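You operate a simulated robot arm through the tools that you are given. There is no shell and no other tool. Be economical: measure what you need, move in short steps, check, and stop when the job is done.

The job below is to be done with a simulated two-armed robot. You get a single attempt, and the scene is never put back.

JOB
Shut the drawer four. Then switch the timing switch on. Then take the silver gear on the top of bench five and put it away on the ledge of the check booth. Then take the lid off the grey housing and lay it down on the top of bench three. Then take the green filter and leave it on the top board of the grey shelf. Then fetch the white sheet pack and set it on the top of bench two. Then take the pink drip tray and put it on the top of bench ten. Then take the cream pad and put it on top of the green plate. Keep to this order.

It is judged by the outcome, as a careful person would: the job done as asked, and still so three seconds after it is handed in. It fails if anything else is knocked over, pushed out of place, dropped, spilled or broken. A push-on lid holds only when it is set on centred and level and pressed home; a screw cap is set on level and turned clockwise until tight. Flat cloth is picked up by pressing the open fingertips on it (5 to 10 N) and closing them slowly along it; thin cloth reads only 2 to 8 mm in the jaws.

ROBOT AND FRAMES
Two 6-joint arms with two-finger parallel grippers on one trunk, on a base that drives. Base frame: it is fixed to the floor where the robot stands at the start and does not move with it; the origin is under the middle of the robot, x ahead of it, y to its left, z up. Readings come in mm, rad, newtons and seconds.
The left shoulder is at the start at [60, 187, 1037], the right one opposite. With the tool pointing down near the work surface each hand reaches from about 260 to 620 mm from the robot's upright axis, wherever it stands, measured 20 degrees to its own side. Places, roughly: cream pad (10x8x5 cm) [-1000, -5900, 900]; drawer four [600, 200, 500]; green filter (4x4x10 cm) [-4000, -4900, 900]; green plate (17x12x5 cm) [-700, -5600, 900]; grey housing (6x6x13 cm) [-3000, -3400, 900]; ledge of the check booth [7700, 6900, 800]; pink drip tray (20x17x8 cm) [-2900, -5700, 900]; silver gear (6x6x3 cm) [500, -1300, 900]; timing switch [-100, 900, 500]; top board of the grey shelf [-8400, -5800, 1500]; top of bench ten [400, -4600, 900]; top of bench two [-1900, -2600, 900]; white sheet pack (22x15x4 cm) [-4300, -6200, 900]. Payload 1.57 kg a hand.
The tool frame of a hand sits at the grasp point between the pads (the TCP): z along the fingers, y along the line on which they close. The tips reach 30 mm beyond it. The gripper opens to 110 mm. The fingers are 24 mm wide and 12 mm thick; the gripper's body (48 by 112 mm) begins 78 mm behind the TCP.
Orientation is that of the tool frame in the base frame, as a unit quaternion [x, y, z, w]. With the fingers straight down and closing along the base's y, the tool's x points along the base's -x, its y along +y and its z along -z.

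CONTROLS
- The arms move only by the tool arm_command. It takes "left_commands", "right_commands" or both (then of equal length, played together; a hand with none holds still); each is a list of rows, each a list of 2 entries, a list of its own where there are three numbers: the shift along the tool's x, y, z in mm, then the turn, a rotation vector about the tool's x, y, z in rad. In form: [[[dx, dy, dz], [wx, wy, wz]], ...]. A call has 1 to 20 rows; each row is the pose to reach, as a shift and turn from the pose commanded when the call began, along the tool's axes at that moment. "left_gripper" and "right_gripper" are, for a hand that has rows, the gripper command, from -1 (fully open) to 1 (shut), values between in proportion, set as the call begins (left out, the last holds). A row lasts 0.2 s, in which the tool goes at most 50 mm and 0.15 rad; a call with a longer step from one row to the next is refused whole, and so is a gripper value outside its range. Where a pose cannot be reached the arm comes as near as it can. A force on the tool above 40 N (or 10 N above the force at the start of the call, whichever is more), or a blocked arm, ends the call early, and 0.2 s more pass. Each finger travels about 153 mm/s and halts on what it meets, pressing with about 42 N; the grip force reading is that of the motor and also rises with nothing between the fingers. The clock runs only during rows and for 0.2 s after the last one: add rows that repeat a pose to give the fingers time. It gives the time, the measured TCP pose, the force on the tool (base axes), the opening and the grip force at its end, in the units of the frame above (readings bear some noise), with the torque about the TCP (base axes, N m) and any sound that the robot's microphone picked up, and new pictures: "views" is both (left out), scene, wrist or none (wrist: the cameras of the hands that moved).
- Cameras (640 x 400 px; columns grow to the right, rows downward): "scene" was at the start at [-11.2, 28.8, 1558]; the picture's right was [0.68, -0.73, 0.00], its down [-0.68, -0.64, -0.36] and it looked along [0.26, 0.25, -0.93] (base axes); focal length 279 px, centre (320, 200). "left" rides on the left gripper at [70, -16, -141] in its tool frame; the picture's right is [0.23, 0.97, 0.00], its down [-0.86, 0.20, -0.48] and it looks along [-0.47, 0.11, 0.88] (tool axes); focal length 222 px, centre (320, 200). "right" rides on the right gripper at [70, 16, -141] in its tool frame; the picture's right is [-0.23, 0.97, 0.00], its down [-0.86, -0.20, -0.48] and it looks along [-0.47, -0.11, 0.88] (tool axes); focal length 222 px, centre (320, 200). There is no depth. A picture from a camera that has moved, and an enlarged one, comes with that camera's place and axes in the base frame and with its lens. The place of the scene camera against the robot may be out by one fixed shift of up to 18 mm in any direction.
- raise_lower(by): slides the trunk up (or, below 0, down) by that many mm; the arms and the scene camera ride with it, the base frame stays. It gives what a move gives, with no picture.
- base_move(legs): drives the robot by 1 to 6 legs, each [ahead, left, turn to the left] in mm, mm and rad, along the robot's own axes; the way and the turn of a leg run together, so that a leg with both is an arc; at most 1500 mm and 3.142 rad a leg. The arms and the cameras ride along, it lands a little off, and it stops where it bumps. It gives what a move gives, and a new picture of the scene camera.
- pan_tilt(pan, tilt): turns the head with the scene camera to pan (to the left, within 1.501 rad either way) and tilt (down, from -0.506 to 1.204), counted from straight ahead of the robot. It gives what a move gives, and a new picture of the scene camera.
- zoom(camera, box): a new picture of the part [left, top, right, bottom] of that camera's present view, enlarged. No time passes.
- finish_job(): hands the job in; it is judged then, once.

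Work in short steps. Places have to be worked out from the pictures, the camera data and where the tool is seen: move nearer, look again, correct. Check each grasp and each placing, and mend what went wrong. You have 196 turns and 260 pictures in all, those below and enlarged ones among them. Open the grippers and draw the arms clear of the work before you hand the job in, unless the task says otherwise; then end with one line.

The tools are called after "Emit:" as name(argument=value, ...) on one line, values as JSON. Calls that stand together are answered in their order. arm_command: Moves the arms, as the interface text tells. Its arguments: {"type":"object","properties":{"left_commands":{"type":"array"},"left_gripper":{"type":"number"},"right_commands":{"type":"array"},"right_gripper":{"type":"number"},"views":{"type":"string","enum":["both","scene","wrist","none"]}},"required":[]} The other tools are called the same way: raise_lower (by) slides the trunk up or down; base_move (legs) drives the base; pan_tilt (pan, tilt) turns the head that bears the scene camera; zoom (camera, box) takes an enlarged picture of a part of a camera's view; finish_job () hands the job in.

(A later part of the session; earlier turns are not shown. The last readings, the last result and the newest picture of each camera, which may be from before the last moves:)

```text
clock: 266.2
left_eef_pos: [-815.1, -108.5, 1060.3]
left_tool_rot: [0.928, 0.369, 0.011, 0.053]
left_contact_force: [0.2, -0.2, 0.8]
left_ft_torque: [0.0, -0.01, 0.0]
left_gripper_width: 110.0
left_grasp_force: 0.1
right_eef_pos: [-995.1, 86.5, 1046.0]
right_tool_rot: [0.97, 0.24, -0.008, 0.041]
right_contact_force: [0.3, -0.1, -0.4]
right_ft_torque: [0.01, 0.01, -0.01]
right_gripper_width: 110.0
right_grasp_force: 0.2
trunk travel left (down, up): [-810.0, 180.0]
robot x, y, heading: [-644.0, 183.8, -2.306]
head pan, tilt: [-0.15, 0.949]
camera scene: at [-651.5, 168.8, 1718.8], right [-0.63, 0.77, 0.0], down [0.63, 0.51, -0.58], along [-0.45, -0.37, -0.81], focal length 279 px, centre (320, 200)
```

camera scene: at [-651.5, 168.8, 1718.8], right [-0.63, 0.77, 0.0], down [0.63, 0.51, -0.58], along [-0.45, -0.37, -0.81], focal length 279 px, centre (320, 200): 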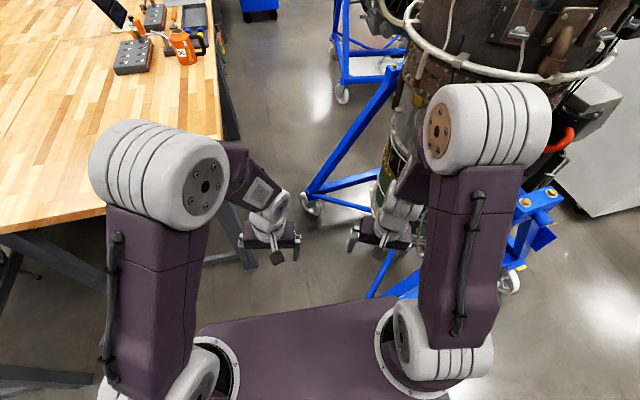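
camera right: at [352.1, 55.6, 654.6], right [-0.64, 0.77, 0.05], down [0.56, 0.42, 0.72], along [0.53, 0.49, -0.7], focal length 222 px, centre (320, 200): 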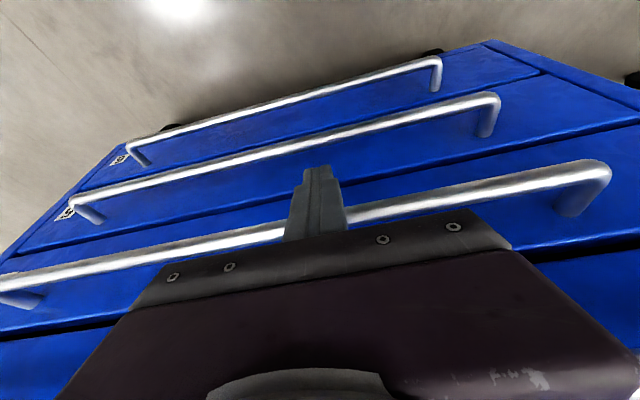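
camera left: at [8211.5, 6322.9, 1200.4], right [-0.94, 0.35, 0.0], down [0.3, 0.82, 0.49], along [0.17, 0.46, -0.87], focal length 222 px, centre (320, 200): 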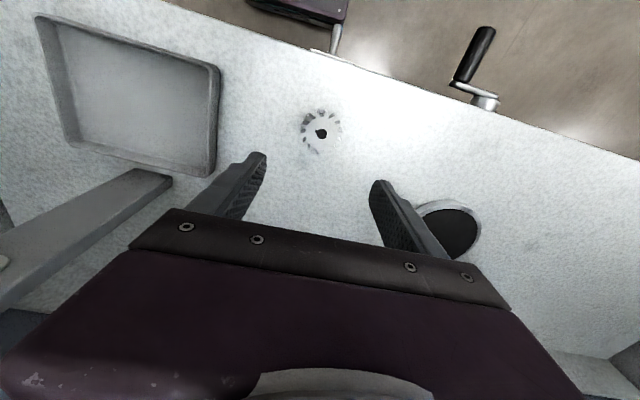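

I bumped a low leg of the engine stand. Check the wrist cameras, which see the base and floor.

Emit:
zoom(camera="right", box=[0, 0, 640, 400])

Emit:
zoom(camera="left", box=[0, 0, 640, 400])

```text
1.00 times, centred on (320, 200) of right (not enlarged: the box is as wide or as high as the picture)
camera zoom: at [-926.0, 114.9, 1186.7], right [0.25, -0.96, 0.08], down [-0.85, -0.18, 0.49], along [-0.46, -0.19, -0.87], focal length 222 px, centre (320, 200)
```

zoom: 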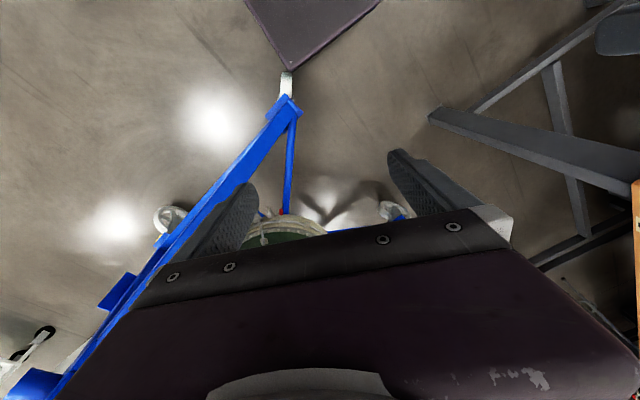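

```text
1.00 times, centred on (320, 200) of left (not enlarged: the box is as wide or as high as the picture)
camera zoom: at [-783.8, -36.7, 1198.6], right [0.83, -0.55, 0.1], down [-0.52, -0.69, 0.51], along [-0.21, -0.48, -0.85], focal length 222 px, centre (320, 200)
```

zoom: 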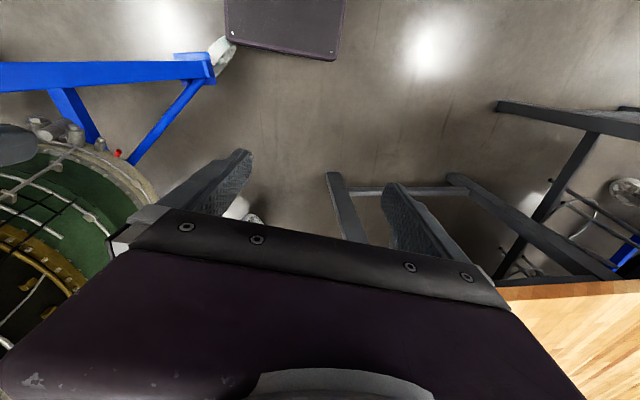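

The gap beside the stand is barely the base's width. Back off and look for another way: pan right to view the west side of the engine stands.

Emit:
base_move(legs=[[-150, 100, 0.1]])

Emit:
pan_tilt(pan=-0.8, tilt=0.45)

```text
clock: 267.7
left_eef_pos: [-614.3, -72.9, 1058.1]
left_tool_rot: [0.908, 0.415, 0.014, 0.053]
left_contact_force: [1.6, -0.6, -1.0]
left_ft_torque: [0.03, -0.03, 0.0]
left_gripper_width: 109.8
left_grasp_force: 0.0
right_eef_pos: [-814.2, 104.5, 1045.4]
right_tool_rot: [0.957, 0.287, -0.005, 0.041]
right_contact_force: [0.5, -0.1, 0.6]
right_ft_torque: [0.04, -0.04, 0.03]
right_gripper_width: 109.8
right_grasp_force: 0.2
trunk travel left (down, up): [-810.0, 180.0]
robot x, y, heading: [-470.6, 233.9, -2.206]
head pan, tilt: [-0.15, 0.949]
camera scene: at [-482.4, 218.7, 1718.7], right [-0.71, 0.71, 0.0], down [0.58, 0.58, -0.58], along [-0.41, -0.41, -0.81], focal length 279 px, centre (320, 200)
```

scene: 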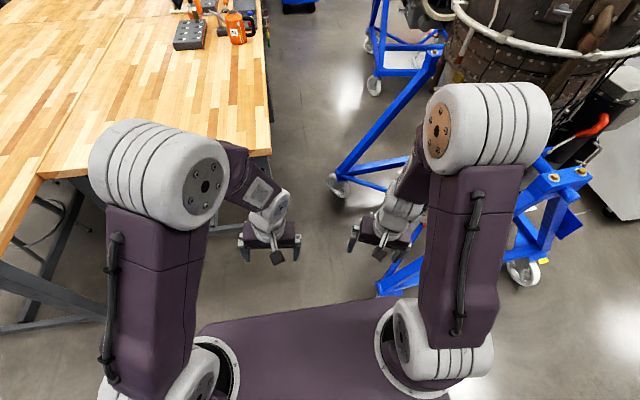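

```text
clock: 268.7
left_eef_pos: [-612.2, -73.3, 1059.1]
left_tool_rot: [0.908, 0.416, 0.014, 0.052]
left_contact_force: [-0.4, 0.2, 0.0]
left_ft_torque: [0.0, 0.03, -0.03]
left_gripper_width: 110.1
left_grasp_force: 0.0
right_eef_pos: [-810.6, 103.5, 1048.0]
right_tool_rot: [0.957, 0.288, -0.006, 0.04]
right_contact_force: [-0.2, -0.7, 0.3]
right_ft_torque: [-0.01, -0.02, 0.0]
right_gripper_width: 110.2
right_grasp_force: 0.1
trunk travel left (down, up): [-810.0, 180.0]
robot x, y, heading: [-467.6, 230.8, -2.205]
head pan, tilt: [-0.799, 0.45]
camera scene: at [-518.7, 258.4, 1760.6], right [-0.14, 0.99, 0.0], down [0.43, 0.06, -0.9], along [-0.89, -0.12, -0.44], focal length 279 px, centre (320, 200)
```

scene: 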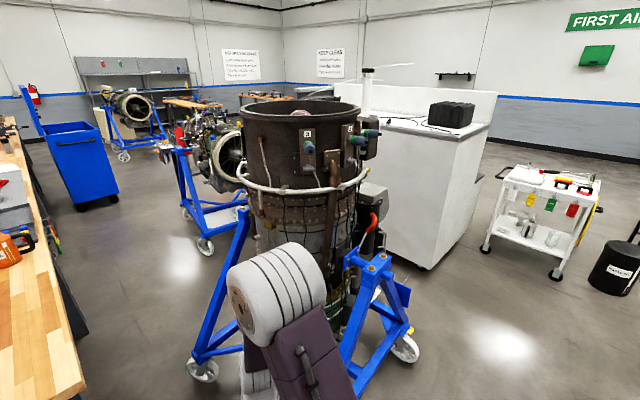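

There's a passage west of the stand: between it and the white counter (~900 mm), then east between stands 1 and 2. Strafe right (west) first and look.

Emit:
base_move(legs=[[-110, 0, 0.018], [0, -930, 0], [0, -930, 0]])

Emit:
pan_tilt(pan=0.0, tilt=0.6)

```text
clock: 278.8
left_eef_pos: [-2046.4, 1095.9, 1060.3]
left_tool_rot: [0.908, 0.416, 0.014, 0.052]
left_contact_force: [-1.1, -0.3, -0.4]
left_ft_torque: [0.03, 0.0, 0.03]
left_gripper_width: 110.0
left_grasp_force: 0.1
right_eef_pos: [-2244.8, 1270.2, 1046.1]
right_tool_rot: [0.956, 0.29, -0.007, 0.04]
right_contact_force: [-0.1, -0.2, 0.2]
right_ft_torque: [-0.01, -0.03, -0.02]
right_gripper_width: 109.9
right_grasp_force: 0.0
trunk travel left (down, up): [-810.0, 180.0]
robot x, y, heading: [-1906.1, 1398.2, -2.203]
head pan, tilt: [-0.799, 0.45]
camera scene: at [-1953.2, 1427.1, 1760.8], right [-0.14, 0.99, 0.0], down [0.43, 0.06, -0.9], along [-0.89, -0.13, -0.43], focal length 279 px, centre (320, 200)
```

scene: 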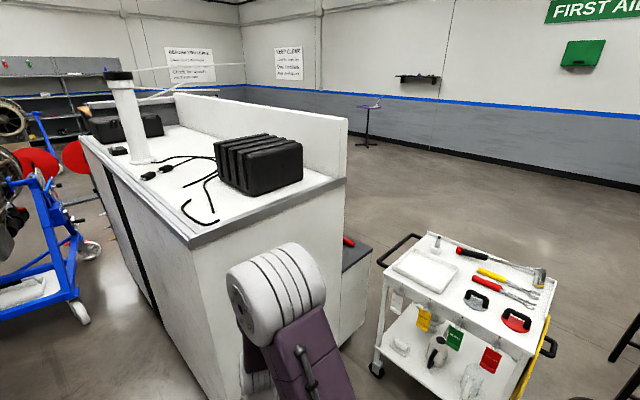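

```text
clock: 279.9
left_eef_pos: [-2047.5, 1096.4, 1061.5]
left_tool_rot: [0.908, 0.416, 0.013, 0.052]
left_contact_force: [0.3, -0.9, -0.3]
left_ft_torque: [0.01, -0.01, -0.02]
left_gripper_width: 110.2
left_grasp_force: 0.0
right_eef_pos: [-2245.4, 1271.3, 1045.3]
right_tool_rot: [0.956, 0.29, -0.006, 0.041]
right_contact_force: [-0.5, 0.6, 0.5]
right_ft_torque: [-0.01, 0.02, -0.02]
right_gripper_width: 110.0
right_grasp_force: 0.0
trunk travel left (down, up): [-810.0, 180.0]
robot x, y, heading: [-1903.4, 1401.1, -2.197]
head pan, tilt: [0.0, 0.6]
camera scene: at [-1914.9, 1369.0, 1747.2], right [-0.81, 0.59, 0.0], down [0.33, 0.46, -0.83], along [-0.49, -0.67, -0.56], focal length 279 px, centre (320, 200)
```

scene: 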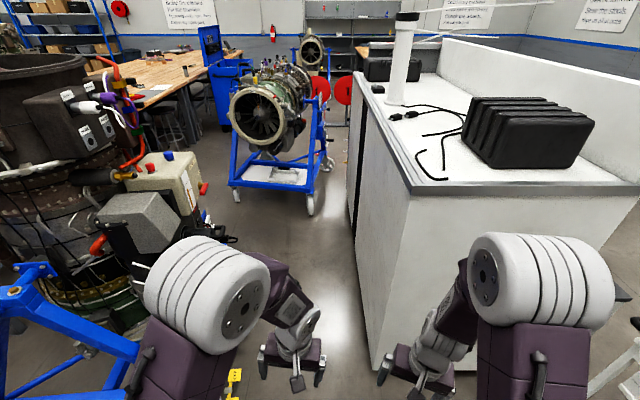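

Corridor ~930 mm wide; centre by shifting 100 left, then go ahead to between stands 1 and 2.

Emit:
base_move(legs=[[0, 100, 0.01], [1000, 0, 0], [865, 0, 0]])

Emit:
pan_tilt(pan=1.2, tilt=0.7)

```text
clock: 290.1
left_eef_pos: [-3043.6, -488.9, 1061.4]
left_tool_rot: [0.903, 0.426, 0.013, 0.052]
left_contact_force: [-0.5, 0.4, -0.2]
left_ft_torque: [0.0, 0.01, -0.04]
left_gripper_width: 109.9
left_grasp_force: 0.0
right_eef_pos: [-3247.6, -318.8, 1046.3]
right_tool_rot: [0.953, 0.299, -0.007, 0.041]
right_contact_force: [-0.3, 0.2, 0.7]
right_ft_torque: [0.02, -0.01, -0.01]
right_gripper_width: 109.9
right_grasp_force: 0.0
trunk travel left (down, up): [-810.0, 180.0]
robot x, y, heading: [-2911.3, -180.7, -2.178]
head pan, tilt: [0.0, 0.6]
camera scene: at [-2917.1, -213.0, 1747.2], right [-0.82, 0.57, 0.0], down [0.32, 0.46, -0.83], along [-0.47, -0.68, -0.56], focal length 279 px, centre (320, 200)
```

scene: 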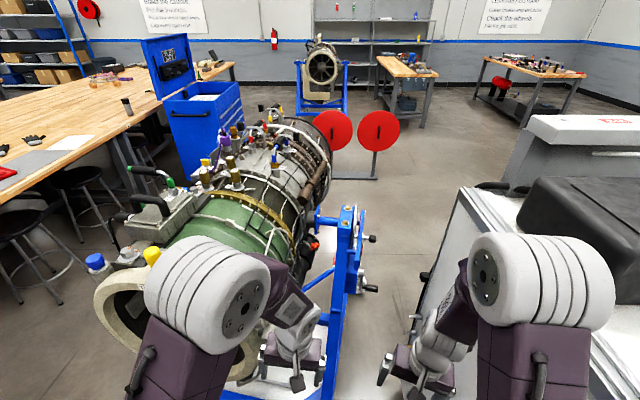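

```text
clock: 291.5
left_eef_pos: [-3042.5, -488.7, 1059.8]
left_tool_rot: [0.903, 0.426, 0.014, 0.052]
left_contact_force: [0.3, -0.9, 0.4]
left_ft_torque: [0.0, 0.01, 0.0]
left_gripper_width: 110.1
left_grasp_force: 0.0
right_eef_pos: [-3247.2, -317.5, 1047.1]
right_tool_rot: [0.953, 0.3, -0.005, 0.041]
right_contact_force: [0.3, -0.7, 0.2]
right_ft_torque: [0.02, 0.0, 0.0]
right_gripper_width: 109.8
right_grasp_force: 0.0
trunk travel left (down, up): [-810.0, 180.0]
robot x, y, heading: [-2910.1, -184.4, -2.182]
head pan, tilt: [1.201, 0.7]
camera scene: at [-2819.9, -212.1, 1738.6], right [-0.83, -0.56, 0.0], down [-0.36, 0.54, -0.76], along [0.43, -0.64, -0.64], focal length 279 px, centre (320, 200)
```

scene: 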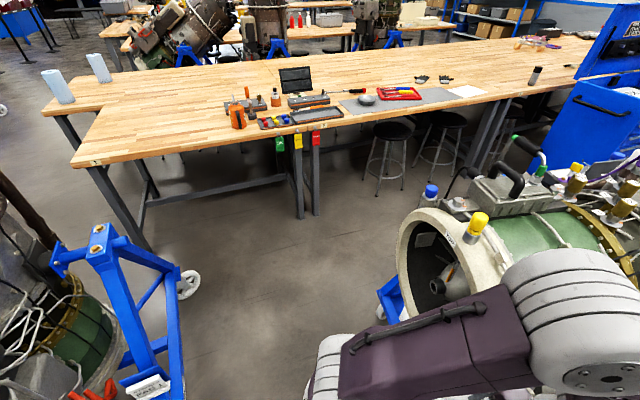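

Gap between the stands is clear (stand 1 ends at D≈800, fan at D≈1720). Back up 55 mm and strafe left into the bench aisle.

Emit:
base_move(legs=[[-60, 0, -0.005], [0, 1340, 0]])

Emit:
pan_tilt(pan=0.0, tilt=0.7)

```text
clock: 298.8
left_eef_pos: [-1916.3, -1213.0, 1059.9]
left_tool_rot: [0.904, 0.424, 0.014, 0.052]
left_contact_force: [-0.1, 1.1, -0.3]
left_ft_torque: [-0.03, 0.01, 0.03]
left_gripper_width: 110.0
left_grasp_force: 0.0
right_eef_pos: [-2118.5, -1040.5, 1046.8]
right_tool_rot: [0.954, 0.298, -0.006, 0.04]
right_contact_force: [0.6, 0.2, 1.0]
right_ft_torque: [0.03, 0.04, -0.01]
right_gripper_width: 110.0
right_grasp_force: 0.0
trunk travel left (down, up): [-810.0, 180.0]
robot x, y, heading: [-1777.8, -901.4, -2.179]
head pan, tilt: [1.201, 0.7]
camera scene: at [-1690.9, -937.0, 1738.6], right [-0.83, -0.55, 0.0], down [-0.36, 0.54, -0.77], along [0.42, -0.64, -0.64], focal length 279 px, centre (320, 200)
```

scene: 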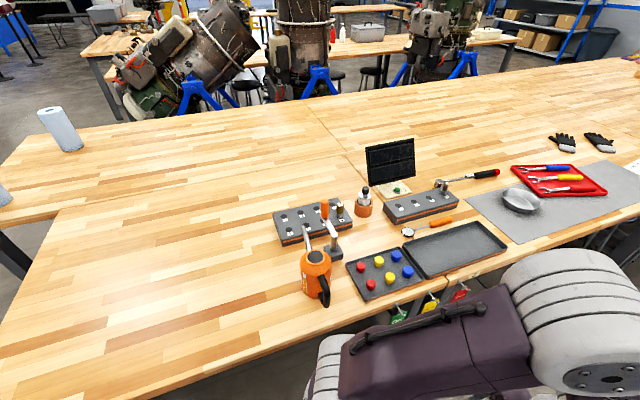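

```text
clock: 300.1
left_eef_pos: [-1916.0, -1213.4, 1060.6]
left_tool_rot: [0.904, 0.423, 0.014, 0.052]
left_contact_force: [0.7, 0.3, -0.1]
left_ft_torque: [0.02, 0.01, -0.02]
left_gripper_width: 109.7
left_grasp_force: 0.1
right_eef_pos: [-2119.4, -1040.7, 1047.4]
right_tool_rot: [0.954, 0.298, -0.005, 0.041]
right_contact_force: [0.4, 0.1, 1.2]
right_ft_torque: [-0.06, 0.04, -0.02]
right_gripper_width: 110.1
right_grasp_force: 0.1
trunk travel left (down, up): [-810.0, 180.0]
robot x, y, heading: [-1777.0, -907.7, -2.181]
head pan, tilt: [0.0, 0.7]
camera scene: at [-1786.2, -936.1, 1738.5], right [-0.82, 0.58, 0.0], down [0.37, 0.53, -0.76], along [-0.44, -0.63, -0.64], focal length 279 px, centre (320, 200)
```

scene: 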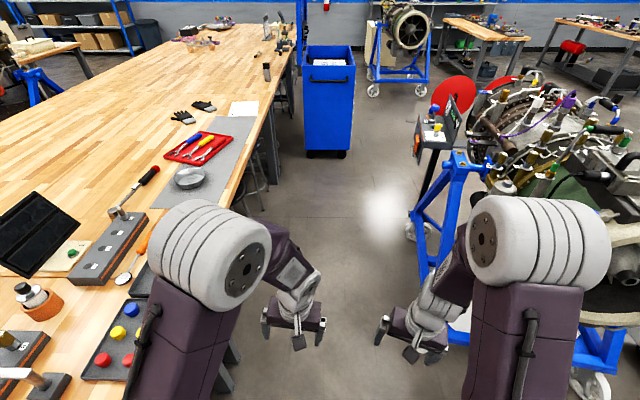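

In the aisle now; path ahead clear to the blue cart. Drive to D≈3560 and turn left to face the bench.

Emit:
base_move(legs=[[0, 50, -0.006], [1190, 0, 0], [1190, 0, 0], [0, 0, 1.57]])

Emit:
pan_tilt(pan=-0.3, tilt=0.6)

```text
clock: 316.0
left_eef_pos: [-2807.8, -2969.9, 1060.3]
left_tool_rot: [0.347, 0.936, 0.046, 0.028]
left_contact_force: [0.1, 0.2, -0.5]
left_ft_torque: [0.01, 0.01, -0.01]
left_gripper_width: 110.1
left_grasp_force: 0.0
right_eef_pos: [-2984.0, -3168.5, 1046.0]
right_tool_rot: [0.471, 0.881, 0.024, 0.034]
right_contact_force: [0.0, 0.1, 0.0]
right_ft_torque: [0.0, -0.01, 0.01]
right_gripper_width: 110.3
right_grasp_force: 0.0
trunk travel left (down, up): [-810.0, 180.0]
robot x, y, heading: [-3117.4, -2830.5, -0.626]
head pan, tilt: [0.0, 0.7]
camera scene: at [-3085.2, -2852.9, 1738.5], right [-0.59, -0.81, 0.0], down [-0.52, 0.38, -0.76], along [0.62, -0.45, -0.64], focal length 279 px, centre (320, 200)
```

scene: 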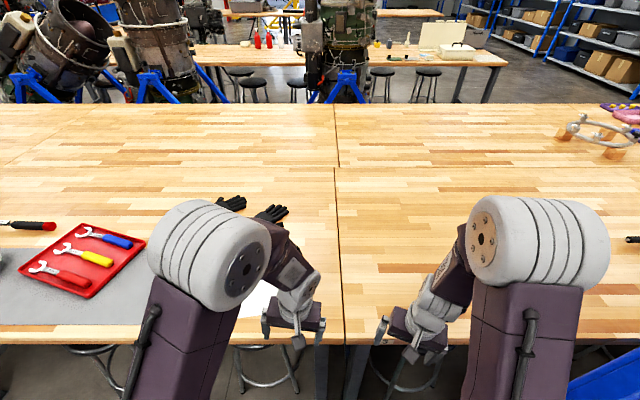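

```text
clock: 316.8
left_eef_pos: [-2808.2, -2968.0, 1061.0]
left_tool_rot: [0.348, 0.936, 0.046, 0.027]
left_contact_force: [0.0, -0.8, 0.6]
left_ft_torque: [0.0, -0.01, 0.02]
left_gripper_width: 109.8
left_grasp_force: 0.0
right_eef_pos: [-2983.6, -3168.2, 1046.0]
right_tool_rot: [0.471, 0.881, 0.025, 0.033]
right_contact_force: [-0.1, 0.2, 0.3]
right_ft_torque: [0.01, -0.03, -0.04]
right_gripper_width: 110.0
right_grasp_force: 0.0
trunk travel left (down, up): [-810.0, 180.0]
robot x, y, heading: [-3117.6, -2827.0, -0.628]
head pan, tilt: [-0.3, 0.6]
camera scene: at [-3100.8, -2873.4, 1747.2], right [-0.8, -0.6, 0.0], down [-0.34, 0.45, -0.82], along [0.49, -0.66, -0.57], focal length 279 px, centre (320, 200)
```

scene: 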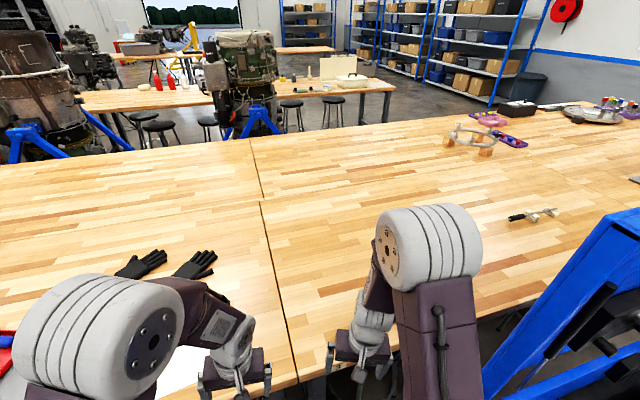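

Benches seem numbered in a grid; I need the tag of the bench with the housing. Look down at the edge in front.

Emit:
pan_tilt(pan=-0.1, tilt=1.0)

Emit:
zoom(camera="right", box=[0, 0, 640, 400])

```text
clock: 317.7
left_eef_pos: [-2807.9, -2968.8, 1059.9]
left_tool_rot: [0.347, 0.936, 0.047, 0.027]
left_contact_force: [0.5, 0.5, -0.2]
left_ft_torque: [-0.01, 0.0, -0.02]
left_gripper_width: 110.2
left_grasp_force: 0.0
right_eef_pos: [-2982.7, -3169.0, 1046.3]
right_tool_rot: [0.471, 0.881, 0.025, 0.033]
right_contact_force: [-0.4, 0.6, -0.2]
right_ft_torque: [0.0, 0.02, -0.03]
right_gripper_width: 110.1
right_grasp_force: 0.1
trunk travel left (down, up): [-810.0, 180.0]
robot x, y, heading: [-3111.8, -2826.3, -0.627]
head pan, tilt: [-0.099, 1.0]
camera scene: at [-3101.8, -2849.2, 1715.2], right [-0.67, -0.75, 0.0], down [-0.63, 0.56, -0.54], along [0.4, -0.36, -0.84], focal length 279 px, centre (320, 200)
```

scene: 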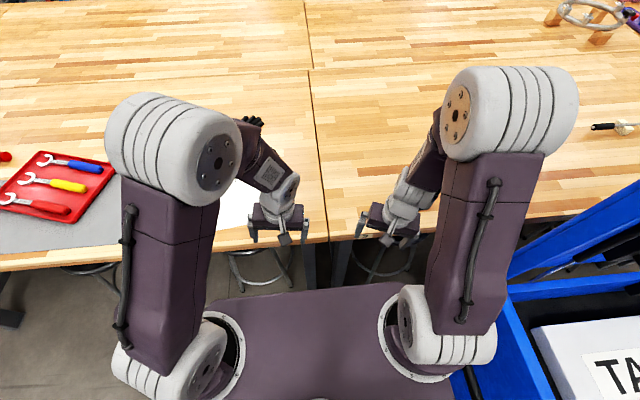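

```text
1.00 times, centred on (320, 200) of right (not enlarged: the box is as wide or as high as the picture)
camera zoom: at [-3019.6, -3104.6, 1186.7], right [0.93, 0.35, 0.08], down [0.27, -0.83, 0.49], along [0.24, -0.44, -0.87], focal length 222 px, centre (320, 200)
```

zoom: 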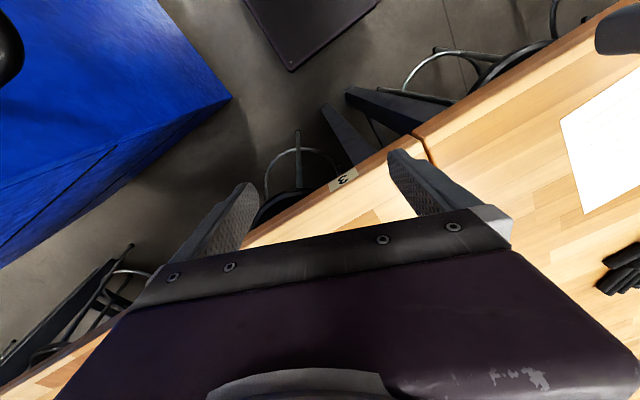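

Tag "3" is on this bench, so the housing already stands on bench three. The housing is ~500 ahead, ~390 right; shift right 110 and fix the right hand's yaw/tilt.

Emit:
base_move(legs=[[0, -110, 0.015]])

Emit:
arm_command(right_commands=[[[0, 0, -20], [0.02, 0.01, -0.1]], [[0, 0, -50], [0.04, 0.02, -0.2]], [[0, 0, -80], [0.075, 0.035, -0.34]], [[0, 0, -80], [0.075, 0.035, -0.34]]], views="none")

Emit:
pan_tilt(pan=-0.6, tilt=0.7)

```text
clock: 318.9
left_eef_pos: [-2869.2, -3052.7, 1060.8]
left_tool_rot: [0.34, 0.939, 0.047, 0.027]
left_contact_force: [-0.6, 0.2, -0.2]
left_ft_torque: [0.0, -0.01, 0.02]
left_gripper_width: 110.2
left_grasp_force: 0.0
right_eef_pos: [-3041.3, -3254.4, 1047.4]
right_tool_rot: [0.465, 0.885, 0.024, 0.033]
right_contact_force: [-1.0, 0.4, 0.2]
right_ft_torque: [-0.01, -0.04, 0.03]
right_gripper_width: 110.1
right_grasp_force: 0.1
trunk travel left (down, up): [-810.0, 180.0]
robot x, y, heading: [-3179.2, -2919.3, -0.614]
head pan, tilt: [-0.099, 1.0]
camera scene: at [-3164.9, -2937.2, 1715.2], right [-0.65, -0.76, 0.0], down [-0.64, 0.55, -0.54], along [0.41, -0.35, -0.84], focal length 279 px, centre (320, 200)
```

scene: 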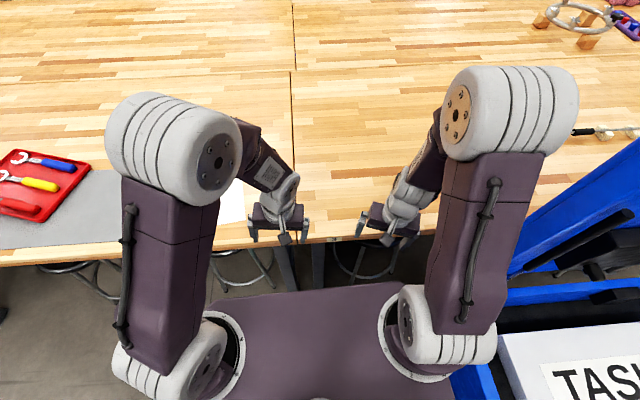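

```text
clock: 319.9
left_eef_pos: [-2869.8, -3053.8, 1059.5]
left_tool_rot: [0.34, 0.939, 0.047, 0.028]
left_contact_force: [0.5, -0.2, -0.9]
left_ft_torque: [-0.05, 0.01, -0.02]
left_gripper_width: 110.0
left_grasp_force: 0.1
right_eef_pos: [-3048.5, -3257.3, 1126.1]
right_tool_rot: [0.307, 0.952, -0.006, 0.004]
right_contact_force: [0.1, -0.2, -1.8]
right_ft_torque: [-0.02, -0.01, -0.02]
right_gripper_width: 109.7
right_grasp_force: 0.0
trunk travel left (down, up): [-810.0, 180.0]
robot x, y, heading: [-3176.4, -2918.4, -0.619]
head pan, tilt: [-0.099, 1.0]
```

```text
clock: 320.8
left_eef_pos: [-2871.9, -3053.9, 1059.9]
left_tool_rot: [0.34, 0.939, 0.046, 0.027]
left_contact_force: [0.5, 0.6, -0.4]
left_ft_torque: [0.03, -0.02, -0.02]
left_gripper_width: 110.0
left_grasp_force: 0.1
right_eef_pos: [-3049.4, -3256.5, 1126.2]
right_tool_rot: [0.308, 0.951, -0.007, 0.003]
right_contact_force: [0.2, -0.4, -0.3]
right_ft_torque: [-0.03, -0.02, -0.01]
right_gripper_width: 110.0
right_grasp_force: 0.1
trunk travel left (down, up): [-810.0, 180.0]
robot x, y, heading: [-3181.4, -2923.0, -0.616]
head pan, tilt: [-0.6, 0.7]
camera scene: at [-3189.4, -2973.1, 1738.5], right [-0.94, -0.35, 0.0], down [-0.23, 0.6, -0.76], along [0.27, -0.72, -0.64], focal length 279 px, centre (320, 200)
```

scene: 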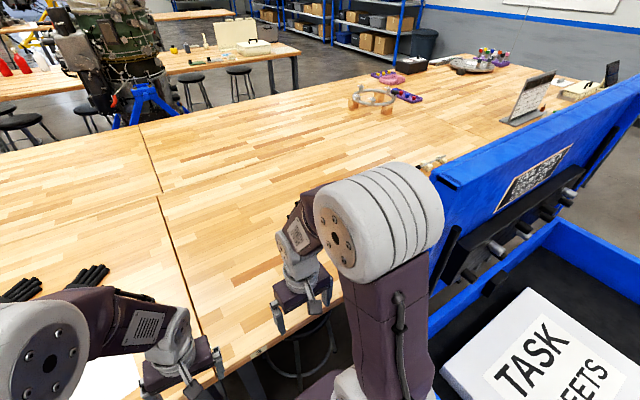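

The right elbow is actually well clear of the cart's lid. Move the right hand toward the housing, high, and look with the wrist camera.

Emit:
arm_command(right_commands=[[[-40, -20, 0], [0, 0, 0]], [[-80, -40, 0], [0, 0, 0]], [[-120, -60, -15], [0, 0, 0]], [[-120, -60, -15], [0, 0, 0]]], views="wrist")

```text
clock: 321.8
left_eef_pos: [-2869.8, -3054.6, 1059.7]
left_tool_rot: [0.34, 0.939, 0.047, 0.027]
left_contact_force: [-1.2, 0.2, -0.3]
left_ft_torque: [0.0, 0.0, 0.0]
left_gripper_width: 109.8
left_grasp_force: 0.0
right_eef_pos: [-2986.3, -3373.5, 1139.9]
right_tool_rot: [0.308, 0.951, -0.005, 0.004]
right_contact_force: [-0.6, 0.3, 0.1]
right_ft_torque: [-0.02, -0.02, 0.02]
right_gripper_width: 110.0
right_grasp_force: 0.1
trunk travel left (down, up): [-810.0, 180.0]
robot x, y, heading: [-3179.6, -2921.5, -0.614]
head pan, tilt: [-0.6, 0.7]
camera right: at [-3033.6, -3319.4, 1281.6], right [0.75, 0.66, -0.01], down [0.57, -0.66, 0.49], along [0.32, -0.37, -0.87], focal length 222 px, centre (320, 200)
```

right: 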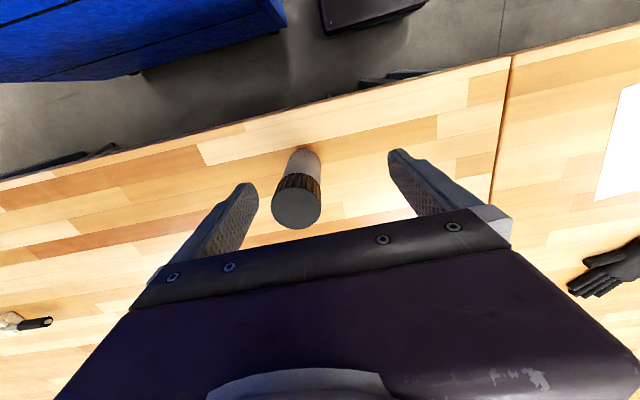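

The housing has a ribbed dark lid; its top is at about [-2958, -3454, 1030]. Move over it at TCP z≈1080 and check from both cameras.

Emit:
arm_command(right_commands=[[[-35, -25, 0], [0, 0, 0]], [[-68, -50, 10], [0, 0, 0]], [[-68, -50, 50], [0, 0, 0]], [[-68, -50, 60], [0, 0, 0]], [[-68, -50, 60], [0, 0, 0]]], views="both")

```text
clock: 323.0
left_eef_pos: [-2869.7, -3054.1, 1060.3]
left_tool_rot: [0.34, 0.939, 0.047, 0.026]
left_contact_force: [-0.4, -0.1, -0.1]
left_ft_torque: [-0.02, 0.02, -0.02]
left_gripper_width: 109.9
left_grasp_force: 0.0
right_eef_pos: [-2961.0, -3456.6, 1084.0]
right_tool_rot: [0.308, 0.951, -0.006, 0.004]
right_contact_force: [0.4, 0.2, -0.5]
right_ft_torque: [-0.01, -0.03, -0.02]
right_gripper_width: 109.8
right_grasp_force: 0.0
trunk travel left (down, up): [-810.0, 180.0]
robot x, y, heading: [-3176.7, -2918.5, -0.614]
head pan, tilt: [-0.6, 0.7]
camera scene: at [-3189.1, -2973.8, 1738.5], right [-0.94, -0.35, 0.0], down [-0.22, 0.6, -0.76], along [0.27, -0.72, -0.64], focal length 279 px, centre (320, 200)
camera right: at [-3007.2, -3402.6, 1224.6], right [0.75, 0.66, -0.01], down [0.57, -0.66, 0.49], along [0.32, -0.37, -0.87], focal length 222 px, centre (320, 200)
```

scene: 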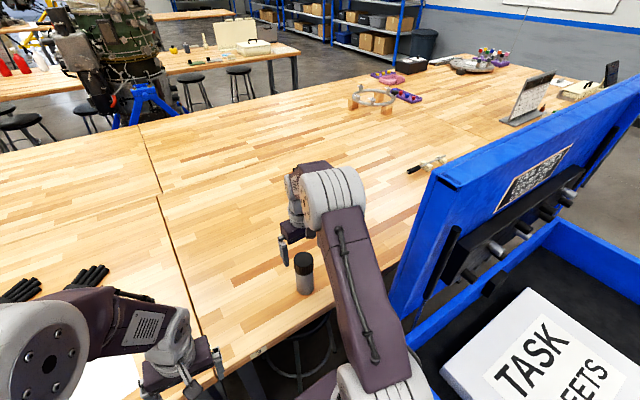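
right: 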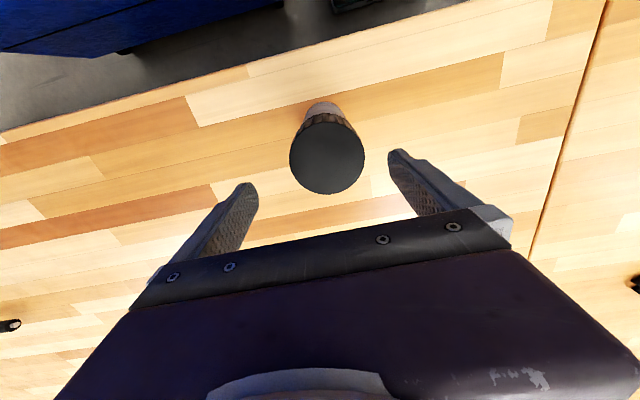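

Emit:
zoom(camera="scene", box=[260, 220, 350, 310])

```text
4.44 times, centred on (305, 265) of scene
camera zoom: at [-3189.1, -2973.8, 1738.5], right [-0.94, -0.35, 0.0], down [-0.22, 0.6, -0.76], along [0.27, -0.72, -0.64], focal length 1239 px, centre (387, -89)
```

zoom: 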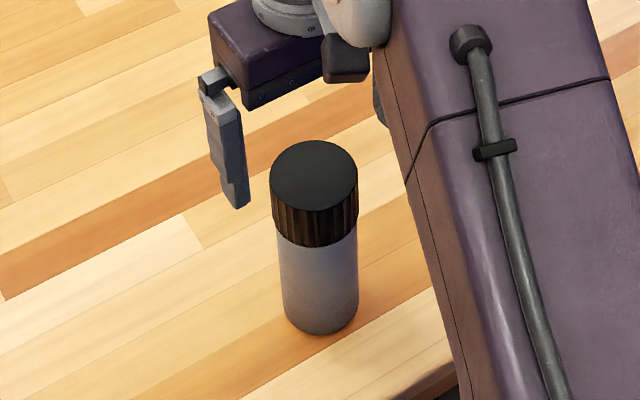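

Lid is ~40 mm tall and slightly wider than the body. Centre and descend so the tips stay on the lid only, then grip.

Emit:
arm_command(right_commands=[[[11, 9, 0], [0, 0, 0]], [[11, 9, 20], [0, 0, 0]], [[11, 9, 42], [0, 0, 0]], [[11, 9, 42], [0, 0, 0]]], views="wrist")

Emit:
zoom(camera="scene", box=[260, 220, 350, 310])

```text
clock: 324.0
left_eef_pos: [-2870.8, -3053.6, 1061.2]
left_tool_rot: [0.341, 0.938, 0.046, 0.027]
left_contact_force: [-0.2, 0.5, -0.4]
left_ft_torque: [0.0, -0.01, 0.03]
left_gripper_width: 110.2
left_grasp_force: 0.1
right_eef_pos: [-2963.9, -3444.6, 1042.4]
right_tool_rot: [0.309, 0.951, -0.007, 0.004]
right_contact_force: [-0.3, 0.7, 0.6]
right_ft_torque: [0.01, 0.01, 0.04]
right_gripper_width: 109.8
right_grasp_force: 0.0
trunk travel left (down, up): [-810.0, 180.0]
robot x, y, heading: [-3174.8, -2911.6, -0.614]
head pan, tilt: [-0.6, 0.7]
camera right: at [-3011.7, -3389.2, 1183.1], right [0.75, 0.66, -0.01], down [0.57, -0.66, 0.49], along [0.32, -0.37, -0.87], focal length 222 px, centre (320, 200)
```

right: 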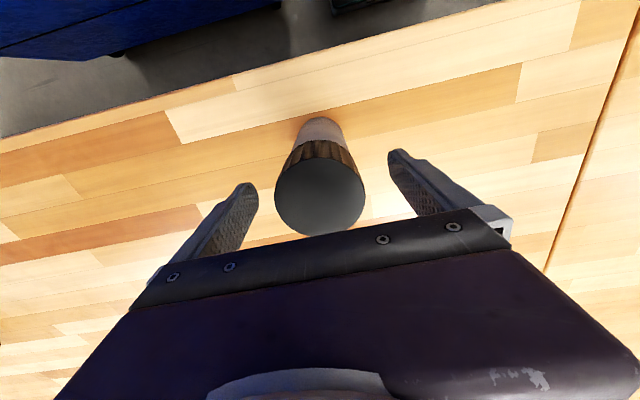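

```text
4.44 times, centred on (305, 265) of scene
camera zoom: at [-3189.6, -2972.2, 1738.6], right [-0.94, -0.35, 0.0], down [-0.22, 0.6, -0.77], along [0.27, -0.72, -0.64], focal length 1239 px, centre (387, -89)
```

zoom: 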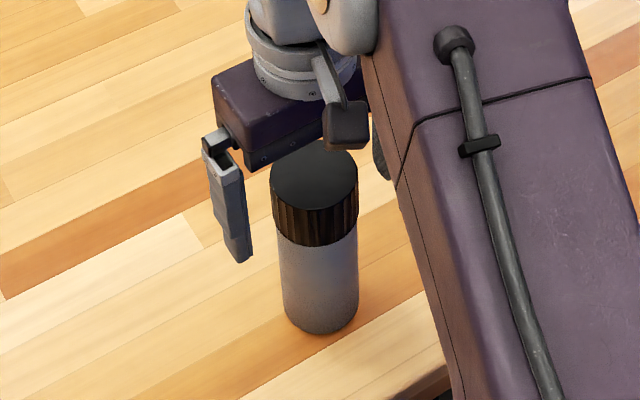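

Centred. Close on the lid and lift slightly to see if it comes off.

Emit:
arm_command(right_commands=[[[6, 1, -3], [0, 0, 0]], [[6, 1, -3], [0, 0, 0]]], views="none")

Emit:
arm_command(right_commands=[[[0, 0, 0], [0, 0, 0]], [[0, 0, 0], [0, 0, 0]], [[0, 0, 0], [0, 0, 0]]], right_gripper=1, views="none")

Emit:
arm_command(right_commands=[[[0, 0, -5], [0, 0, 0]], [[0, 0, -12], [0, 0, 0]], [[0, 0, -20], [0, 0, 0]], [[0, 0, -20], [0, 0, 0]]], views="wrist")

Emit:
zoom(camera="scene", box=[260, 220, 350, 310])

```text
clock: 324.6
left_eef_pos: [-2871.4, -3054.4, 1059.7]
left_tool_rot: [0.341, 0.938, 0.047, 0.026]
left_contact_force: [-0.7, 0.5, 0.2]
left_ft_torque: [-0.04, -0.05, -0.01]
left_gripper_width: 110.2
left_grasp_force: 0.1
right_eef_pos: [-2969.4, -3440.3, 1044.8]
right_tool_rot: [0.308, 0.951, -0.006, 0.005]
right_contact_force: [0.1, 0.5, 0.2]
right_ft_torque: [-0.01, -0.01, 0.04]
right_gripper_width: 110.1
right_grasp_force: 0.1
trunk travel left (down, up): [-810.0, 180.0]
robot x, y, heading: [-3177.8, -2916.5, -0.616]
head pan, tilt: [-0.6, 0.7]
```

```text
clock: 325.4
left_eef_pos: [-2870.0, -3054.2, 1059.4]
left_tool_rot: [0.34, 0.939, 0.047, 0.027]
left_contact_force: [-0.8, 0.1, 0.6]
left_ft_torque: [-0.04, -0.04, 0.02]
left_gripper_width: 110.2
left_grasp_force: 0.1
right_eef_pos: [-2968.8, -3440.5, 1045.2]
right_tool_rot: [0.308, 0.951, -0.006, 0.004]
right_contact_force: [0.8, 0.6, -0.3]
right_ft_torque: [0.07, -0.11, -0.03]
right_gripper_width: 58.3
right_grasp_force: 41.5
trunk travel left (down, up): [-810.0, 180.0]
robot x, y, heading: [-3175.5, -2918.9, -0.619]
head pan, tilt: [-0.6, 0.7]
```

```text
clock: 326.4
left_eef_pos: [-2870.9, -3055.4, 1058.4]
left_tool_rot: [0.34, 0.939, 0.047, 0.027]
left_contact_force: [0.2, 0.3, -0.6]
left_ft_torque: [-0.01, -0.02, 0.01]
left_gripper_width: 110.2
left_grasp_force: 0.0
right_eef_pos: [-2967.6, -3440.0, 1063.5]
right_tool_rot: [0.308, 0.951, -0.006, 0.003]
right_contact_force: [-0.3, 0.2, -5.5]
right_ft_torque: [0.01, 0.01, 0.0]
right_gripper_width: 58.1
right_grasp_force: 42.2
trunk travel left (down, up): [-810.0, 180.0]
robot x, y, heading: [-3176.3, -2912.9, -0.612]
head pan, tilt: [-0.6, 0.7]
camera right: at [-3015.3, -3386.3, 1205.6], right [0.75, 0.66, -0.01], down [0.57, -0.66, 0.49], along [0.32, -0.37, -0.87], focal length 222 px, centre (320, 200)
```

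right: 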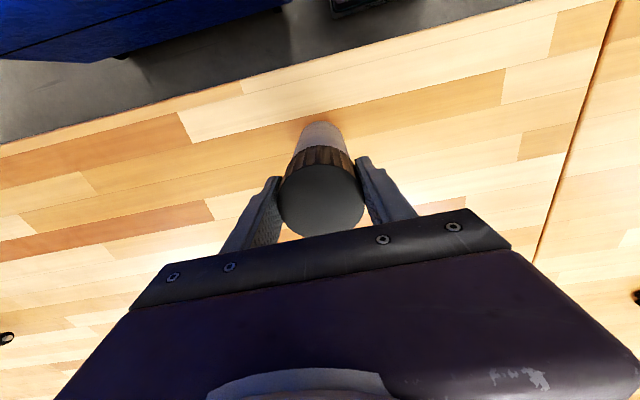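

```text
4.44 times, centred on (305, 265) of scene
camera zoom: at [-3188.7, -2974.4, 1738.5], right [-0.94, -0.35, 0.0], down [-0.23, 0.6, -0.76], along [0.27, -0.72, -0.64], focal length 1239 px, centre (387, -89)
```

zoom: 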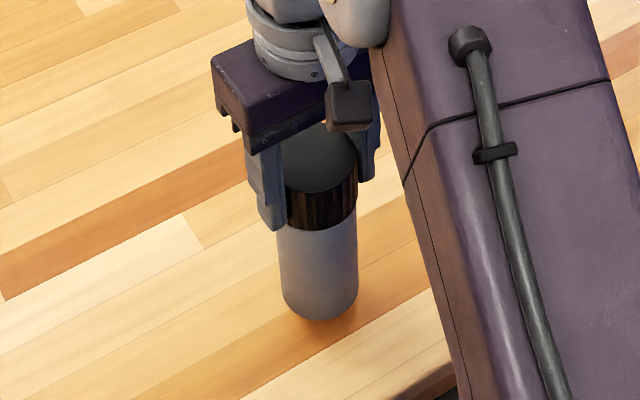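

The whole housing lifts with the lid (5.5 N), so I must hold the body with the left hand. Move the left hand aside and bring the housing up in front of me.

Emit:
arm_command(left_commands=[[[10, 40, -20], [0, 0, 0]], [[20, 80, -20], [0, 0, 0]], [[30, 120, -20], [0, 0, 0]], [[30, 160, -20], [0, 0, 0]], [[30, 160, -20], [0, 0, 0]], [[30, 160, -20], [0, 0, 0]], [[30, 160, -20], [0, 0, 0]], [[30, 160, -20], [0, 0, 0]], [[30, 160, -20], [0, 0, 0]]], right_commands=[[[0, 0, -30], [0, 0, 0]], [[0, 0, -60], [0, 0, 0]], [[-20, 30, -80], [0, 0, 0]], [[-40, 70, -83], [0, 0, 0]], [[-60, 110, -83], [0, 0, 0]], [[-80, 150, -83], [0, 0, 0]], [[-95, 190, -83], [0, 0, 0]], [[-95, 230, -83], [0, 0, 0]], [[-95, 260, -83], [0, 0, 0]]], views="none")

Emit:
pan_tilt(pan=0.0, tilt=0.75)

```text
clock: 328.4
left_eef_pos: [-2791.3, -2915.6, 1095.1]
left_tool_rot: [0.34, 0.939, 0.047, 0.027]
left_contact_force: [0.0, -0.1, 0.7]
left_ft_torque: [-0.04, 0.01, -0.01]
left_gripper_width: 109.7
left_grasp_force: 0.1
right_eef_pos: [-2737.5, -3281.3, 1144.0]
right_tool_rot: [0.308, 0.951, -0.007, 0.003]
right_contact_force: [0.1, 0.6, -5.3]
right_ft_torque: [0.01, 0.0, 0.01]
right_gripper_width: 58.5
right_grasp_force: 41.7
trunk travel left (down, up): [-810.0, 180.0]
robot x, y, heading: [-3179.3, -2921.5, -0.609]
head pan, tilt: [-0.6, 0.7]
```

```text
clock: 329.4
left_eef_pos: [-2792.4, -2915.5, 1096.3]
left_tool_rot: [0.34, 0.939, 0.047, 0.027]
left_contact_force: [0.1, 1.0, 0.5]
left_ft_torque: [0.0, 0.0, -0.02]
left_gripper_width: 110.1
left_grasp_force: 0.1
right_eef_pos: [-2739.1, -3281.8, 1145.3]
right_tool_rot: [0.308, 0.951, -0.006, 0.004]
right_contact_force: [-1.2, 0.6, -5.5]
right_ft_torque: [0.01, 0.05, -0.02]
right_gripper_width: 58.3
right_grasp_force: 42.1
trunk travel left (down, up): [-810.0, 180.0]
robot x, y, heading: [-3178.3, -2922.5, -0.615]
head pan, tilt: [0.0, 0.75]
camera scene: at [-3150.5, -2942.0, 1734.3], right [-0.58, -0.82, 0.0], down [-0.56, 0.39, -0.73], along [0.6, -0.42, -0.68], focal length 279 px, centre (320, 200)
```

scene: 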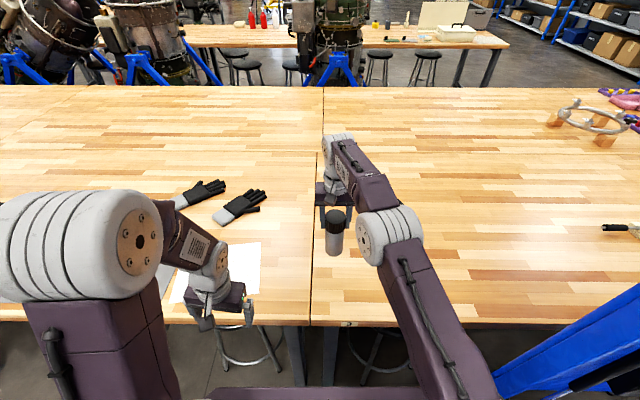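

Housing is held in front of me. Extend it 60 mm farther out, and straighten the left hand's orientation.

Emit:
arm_command(right_commands=[[[-20, 0, 0], [0, 0, 0]], [[-40, 0, 0], [0, 0, 0]], [[-60, 0, 0], [0, 0, 0]], [[-60, 0, 0], [0, 0, 0]]], left_commands=[[[0, 0, 0], [0.05, 0.01, -0.04]], [[0, 0, 0], [0.107, 0.019, -0.08]], [[-30, 0, 0], [0.107, 0.019, -0.08]], [[-30, 0, 0], [0.107, 0.019, -0.08]]], views="none")

Emit:
arm_command(left_commands=[[[-35, 0, 0], [0, -0.1, 0]], [[-70, -10, 0], [0, -0.2, 0]], [[-100, -35, 0], [0, -0.3, 0]], [[-125, -65, 0], [0, -0.42, 0]], [[-150, -95, 0], [0, -0.54, 0]], [[-170, -125, 0], [0, -0.66, 0]], [[-185, -155, 0], [0, -0.78, 0]], [[-195, -190, 0], [0, -0.9, 0]], [[-200, -225, 0], [0, -1.0, 0]], [[-200, -268, 0], [0, -1.0, 0]], [[-200, -268, 0], [0, -1.0, 0]]], views="both")

```text
clock: 330.4
left_eef_pos: [-2766.4, -2932.9, 1098.5]
left_tool_rot: [0.303, 0.953, -0.001, 0.002]
left_contact_force: [0.0, -0.4, 0.8]
left_ft_torque: [0.02, 0.0, -0.01]
left_gripper_width: 110.1
left_grasp_force: 0.0
right_eef_pos: [-2736.6, -3295.4, 1142.1]
right_tool_rot: [0.309, 0.951, -0.006, 0.004]
right_contact_force: [0.4, 1.0, -4.6]
right_ft_torque: [0.02, 0.01, 0.01]
right_gripper_width: 58.2
right_grasp_force: 41.6
right hand out of reach, approached as far as the arm can: row 1, 2, 3, 4
trunk travel left (down, up): [-810.0, 180.0]
robot x, y, heading: [-3173.6, -2917.8, -0.612]
head pan, tilt: [0.0, 0.75]
```

```text
clock: 332.4
left_eef_pos: [-2732.4, -3223.7, 1091.9]
left_tool_rot: [0.259, 0.843, -0.137, 0.451]
left_contact_force: [7.7, 20.1, 3.1]
left_ft_torque: [-0.02, -0.04, 0.34]
left_gripper_width: 91.8
left_grasp_force: 0.0
left hand out of reach, approached as far as the arm can: row 5
right_eef_pos: [-2742.3, -3309.9, 1140.6]
right_tool_rot: [0.315, 0.949, -0.018, 0.005]
right_contact_force: [-7.2, -20.1, -7.5]
right_ft_torque: [-1.17, 0.47, 0.12]
right_gripper_width: 58.6
right_grasp_force: 41.9
trunk travel left (down, up): [-810.0, 180.0]
robot x, y, heading: [-3174.1, -2918.5, -0.613]
head pan, tilt: [0.0, 0.75]
stopped in row 10 (right hand): the force on the tool passed its limit at 48 N (the readings are from after the stop); the commanded pose is now the measured one
camera scene: at [-3151.3, -2944.2, 1734.3], right [-0.58, -0.82, 0.0], down [-0.56, 0.39, -0.73], along [0.6, -0.42, -0.68], focal length 279 px, centre (320, 200)
camera left: at [-2871.2, -3149.1, 1113.6], right [0.44, 0.88, -0.19], down [0.18, 0.12, 0.98], along [0.88, -0.46, -0.1], focal length 222 px, centre (320, 200)
```

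scene: 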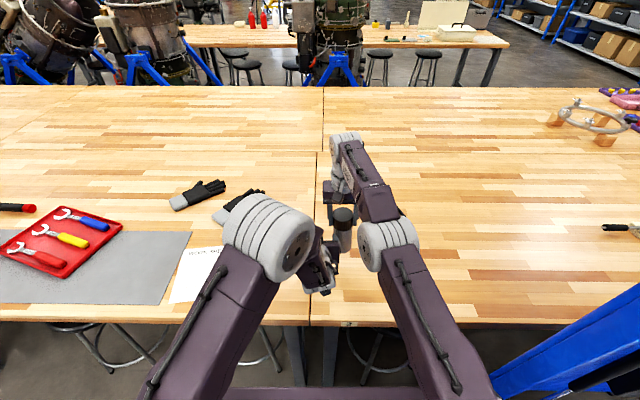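
left: 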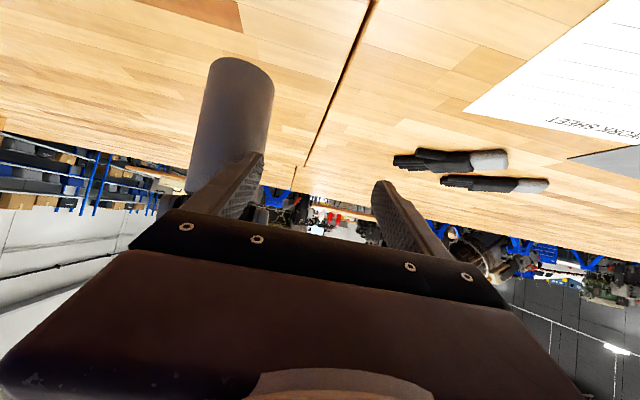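

The left finger grazed the housing (still held). I'll back the left hand off, go below it, centre laterally and then come up around the body.

Emit:
arm_command(left_commands=[[[0, 30, 0], [0, 0, 0]], [[30, 40, 8], [0, 0, 0]], [[68, 40, 33], [0, 0, 0]], [[109, 40, 61], [0, 0, 0]], [[109, 0, 61], [0, 0, 0]], [[109, -40, 61], [0, 0, 0]], [[109, -76, 61], [0, 0, 0]], [[97, -76, 80], [0, 0, 0]], [[97, -76, 80], [0, 0, 0]]], views="both")

```text
clock: 334.4
left_eef_pos: [-2764.9, -3294.2, 967.8]
left_tool_rot: [0.262, 0.842, -0.139, 0.451]
left_contact_force: [0.4, -0.7, 0.0]
left_ft_torque: [-0.01, 0.02, 0.01]
left_gripper_width: 110.1
left_grasp_force: 0.0
left hand out of reach, approached as far as the arm can: row 2, 3, 4, 5
right_eef_pos: [-2740.2, -3303.8, 1141.3]
right_tool_rot: [0.312, 0.95, -0.015, 0.006]
right_contact_force: [-0.3, 0.2, -4.4]
right_ft_torque: [0.07, 0.0, 0.0]
right_gripper_width: 58.4
right_grasp_force: 42.3
trunk travel left (down, up): [-810.0, 180.0]
robot x, y, heading: [-3179.0, -2916.3, -0.614]
head pan, tilt: [0.0, 0.75]
camera scene: at [-3150.5, -2941.6, 1734.3], right [-0.58, -0.82, 0.0], down [-0.56, 0.39, -0.73], along [0.6, -0.42, -0.68], focal length 279 px, centre (320, 200)
camera left: at [-2903.4, -3218.8, 988.9], right [0.45, 0.87, -0.19], down [0.18, 0.12, 0.98], along [0.88, -0.47, -0.1], focal length 222 px, centre (320, 200)
```

scene: 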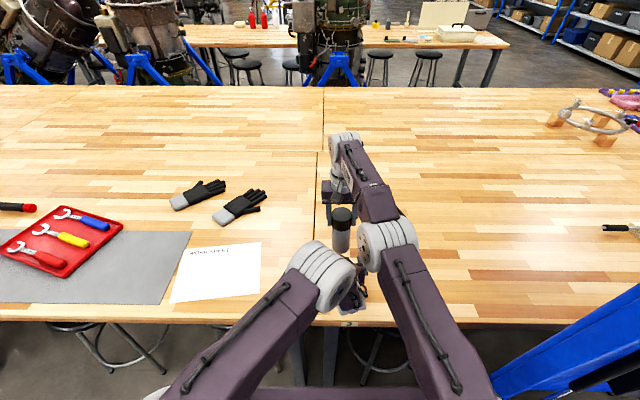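
left: 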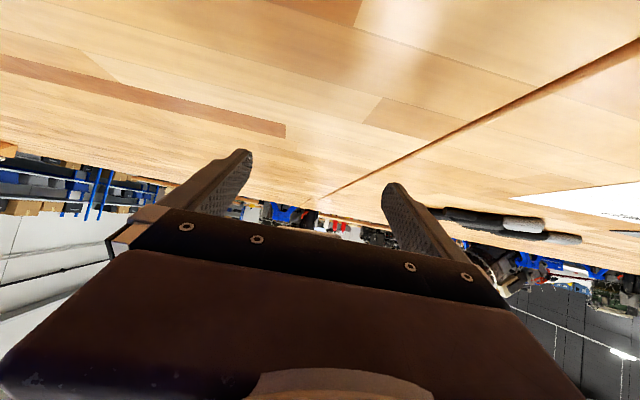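

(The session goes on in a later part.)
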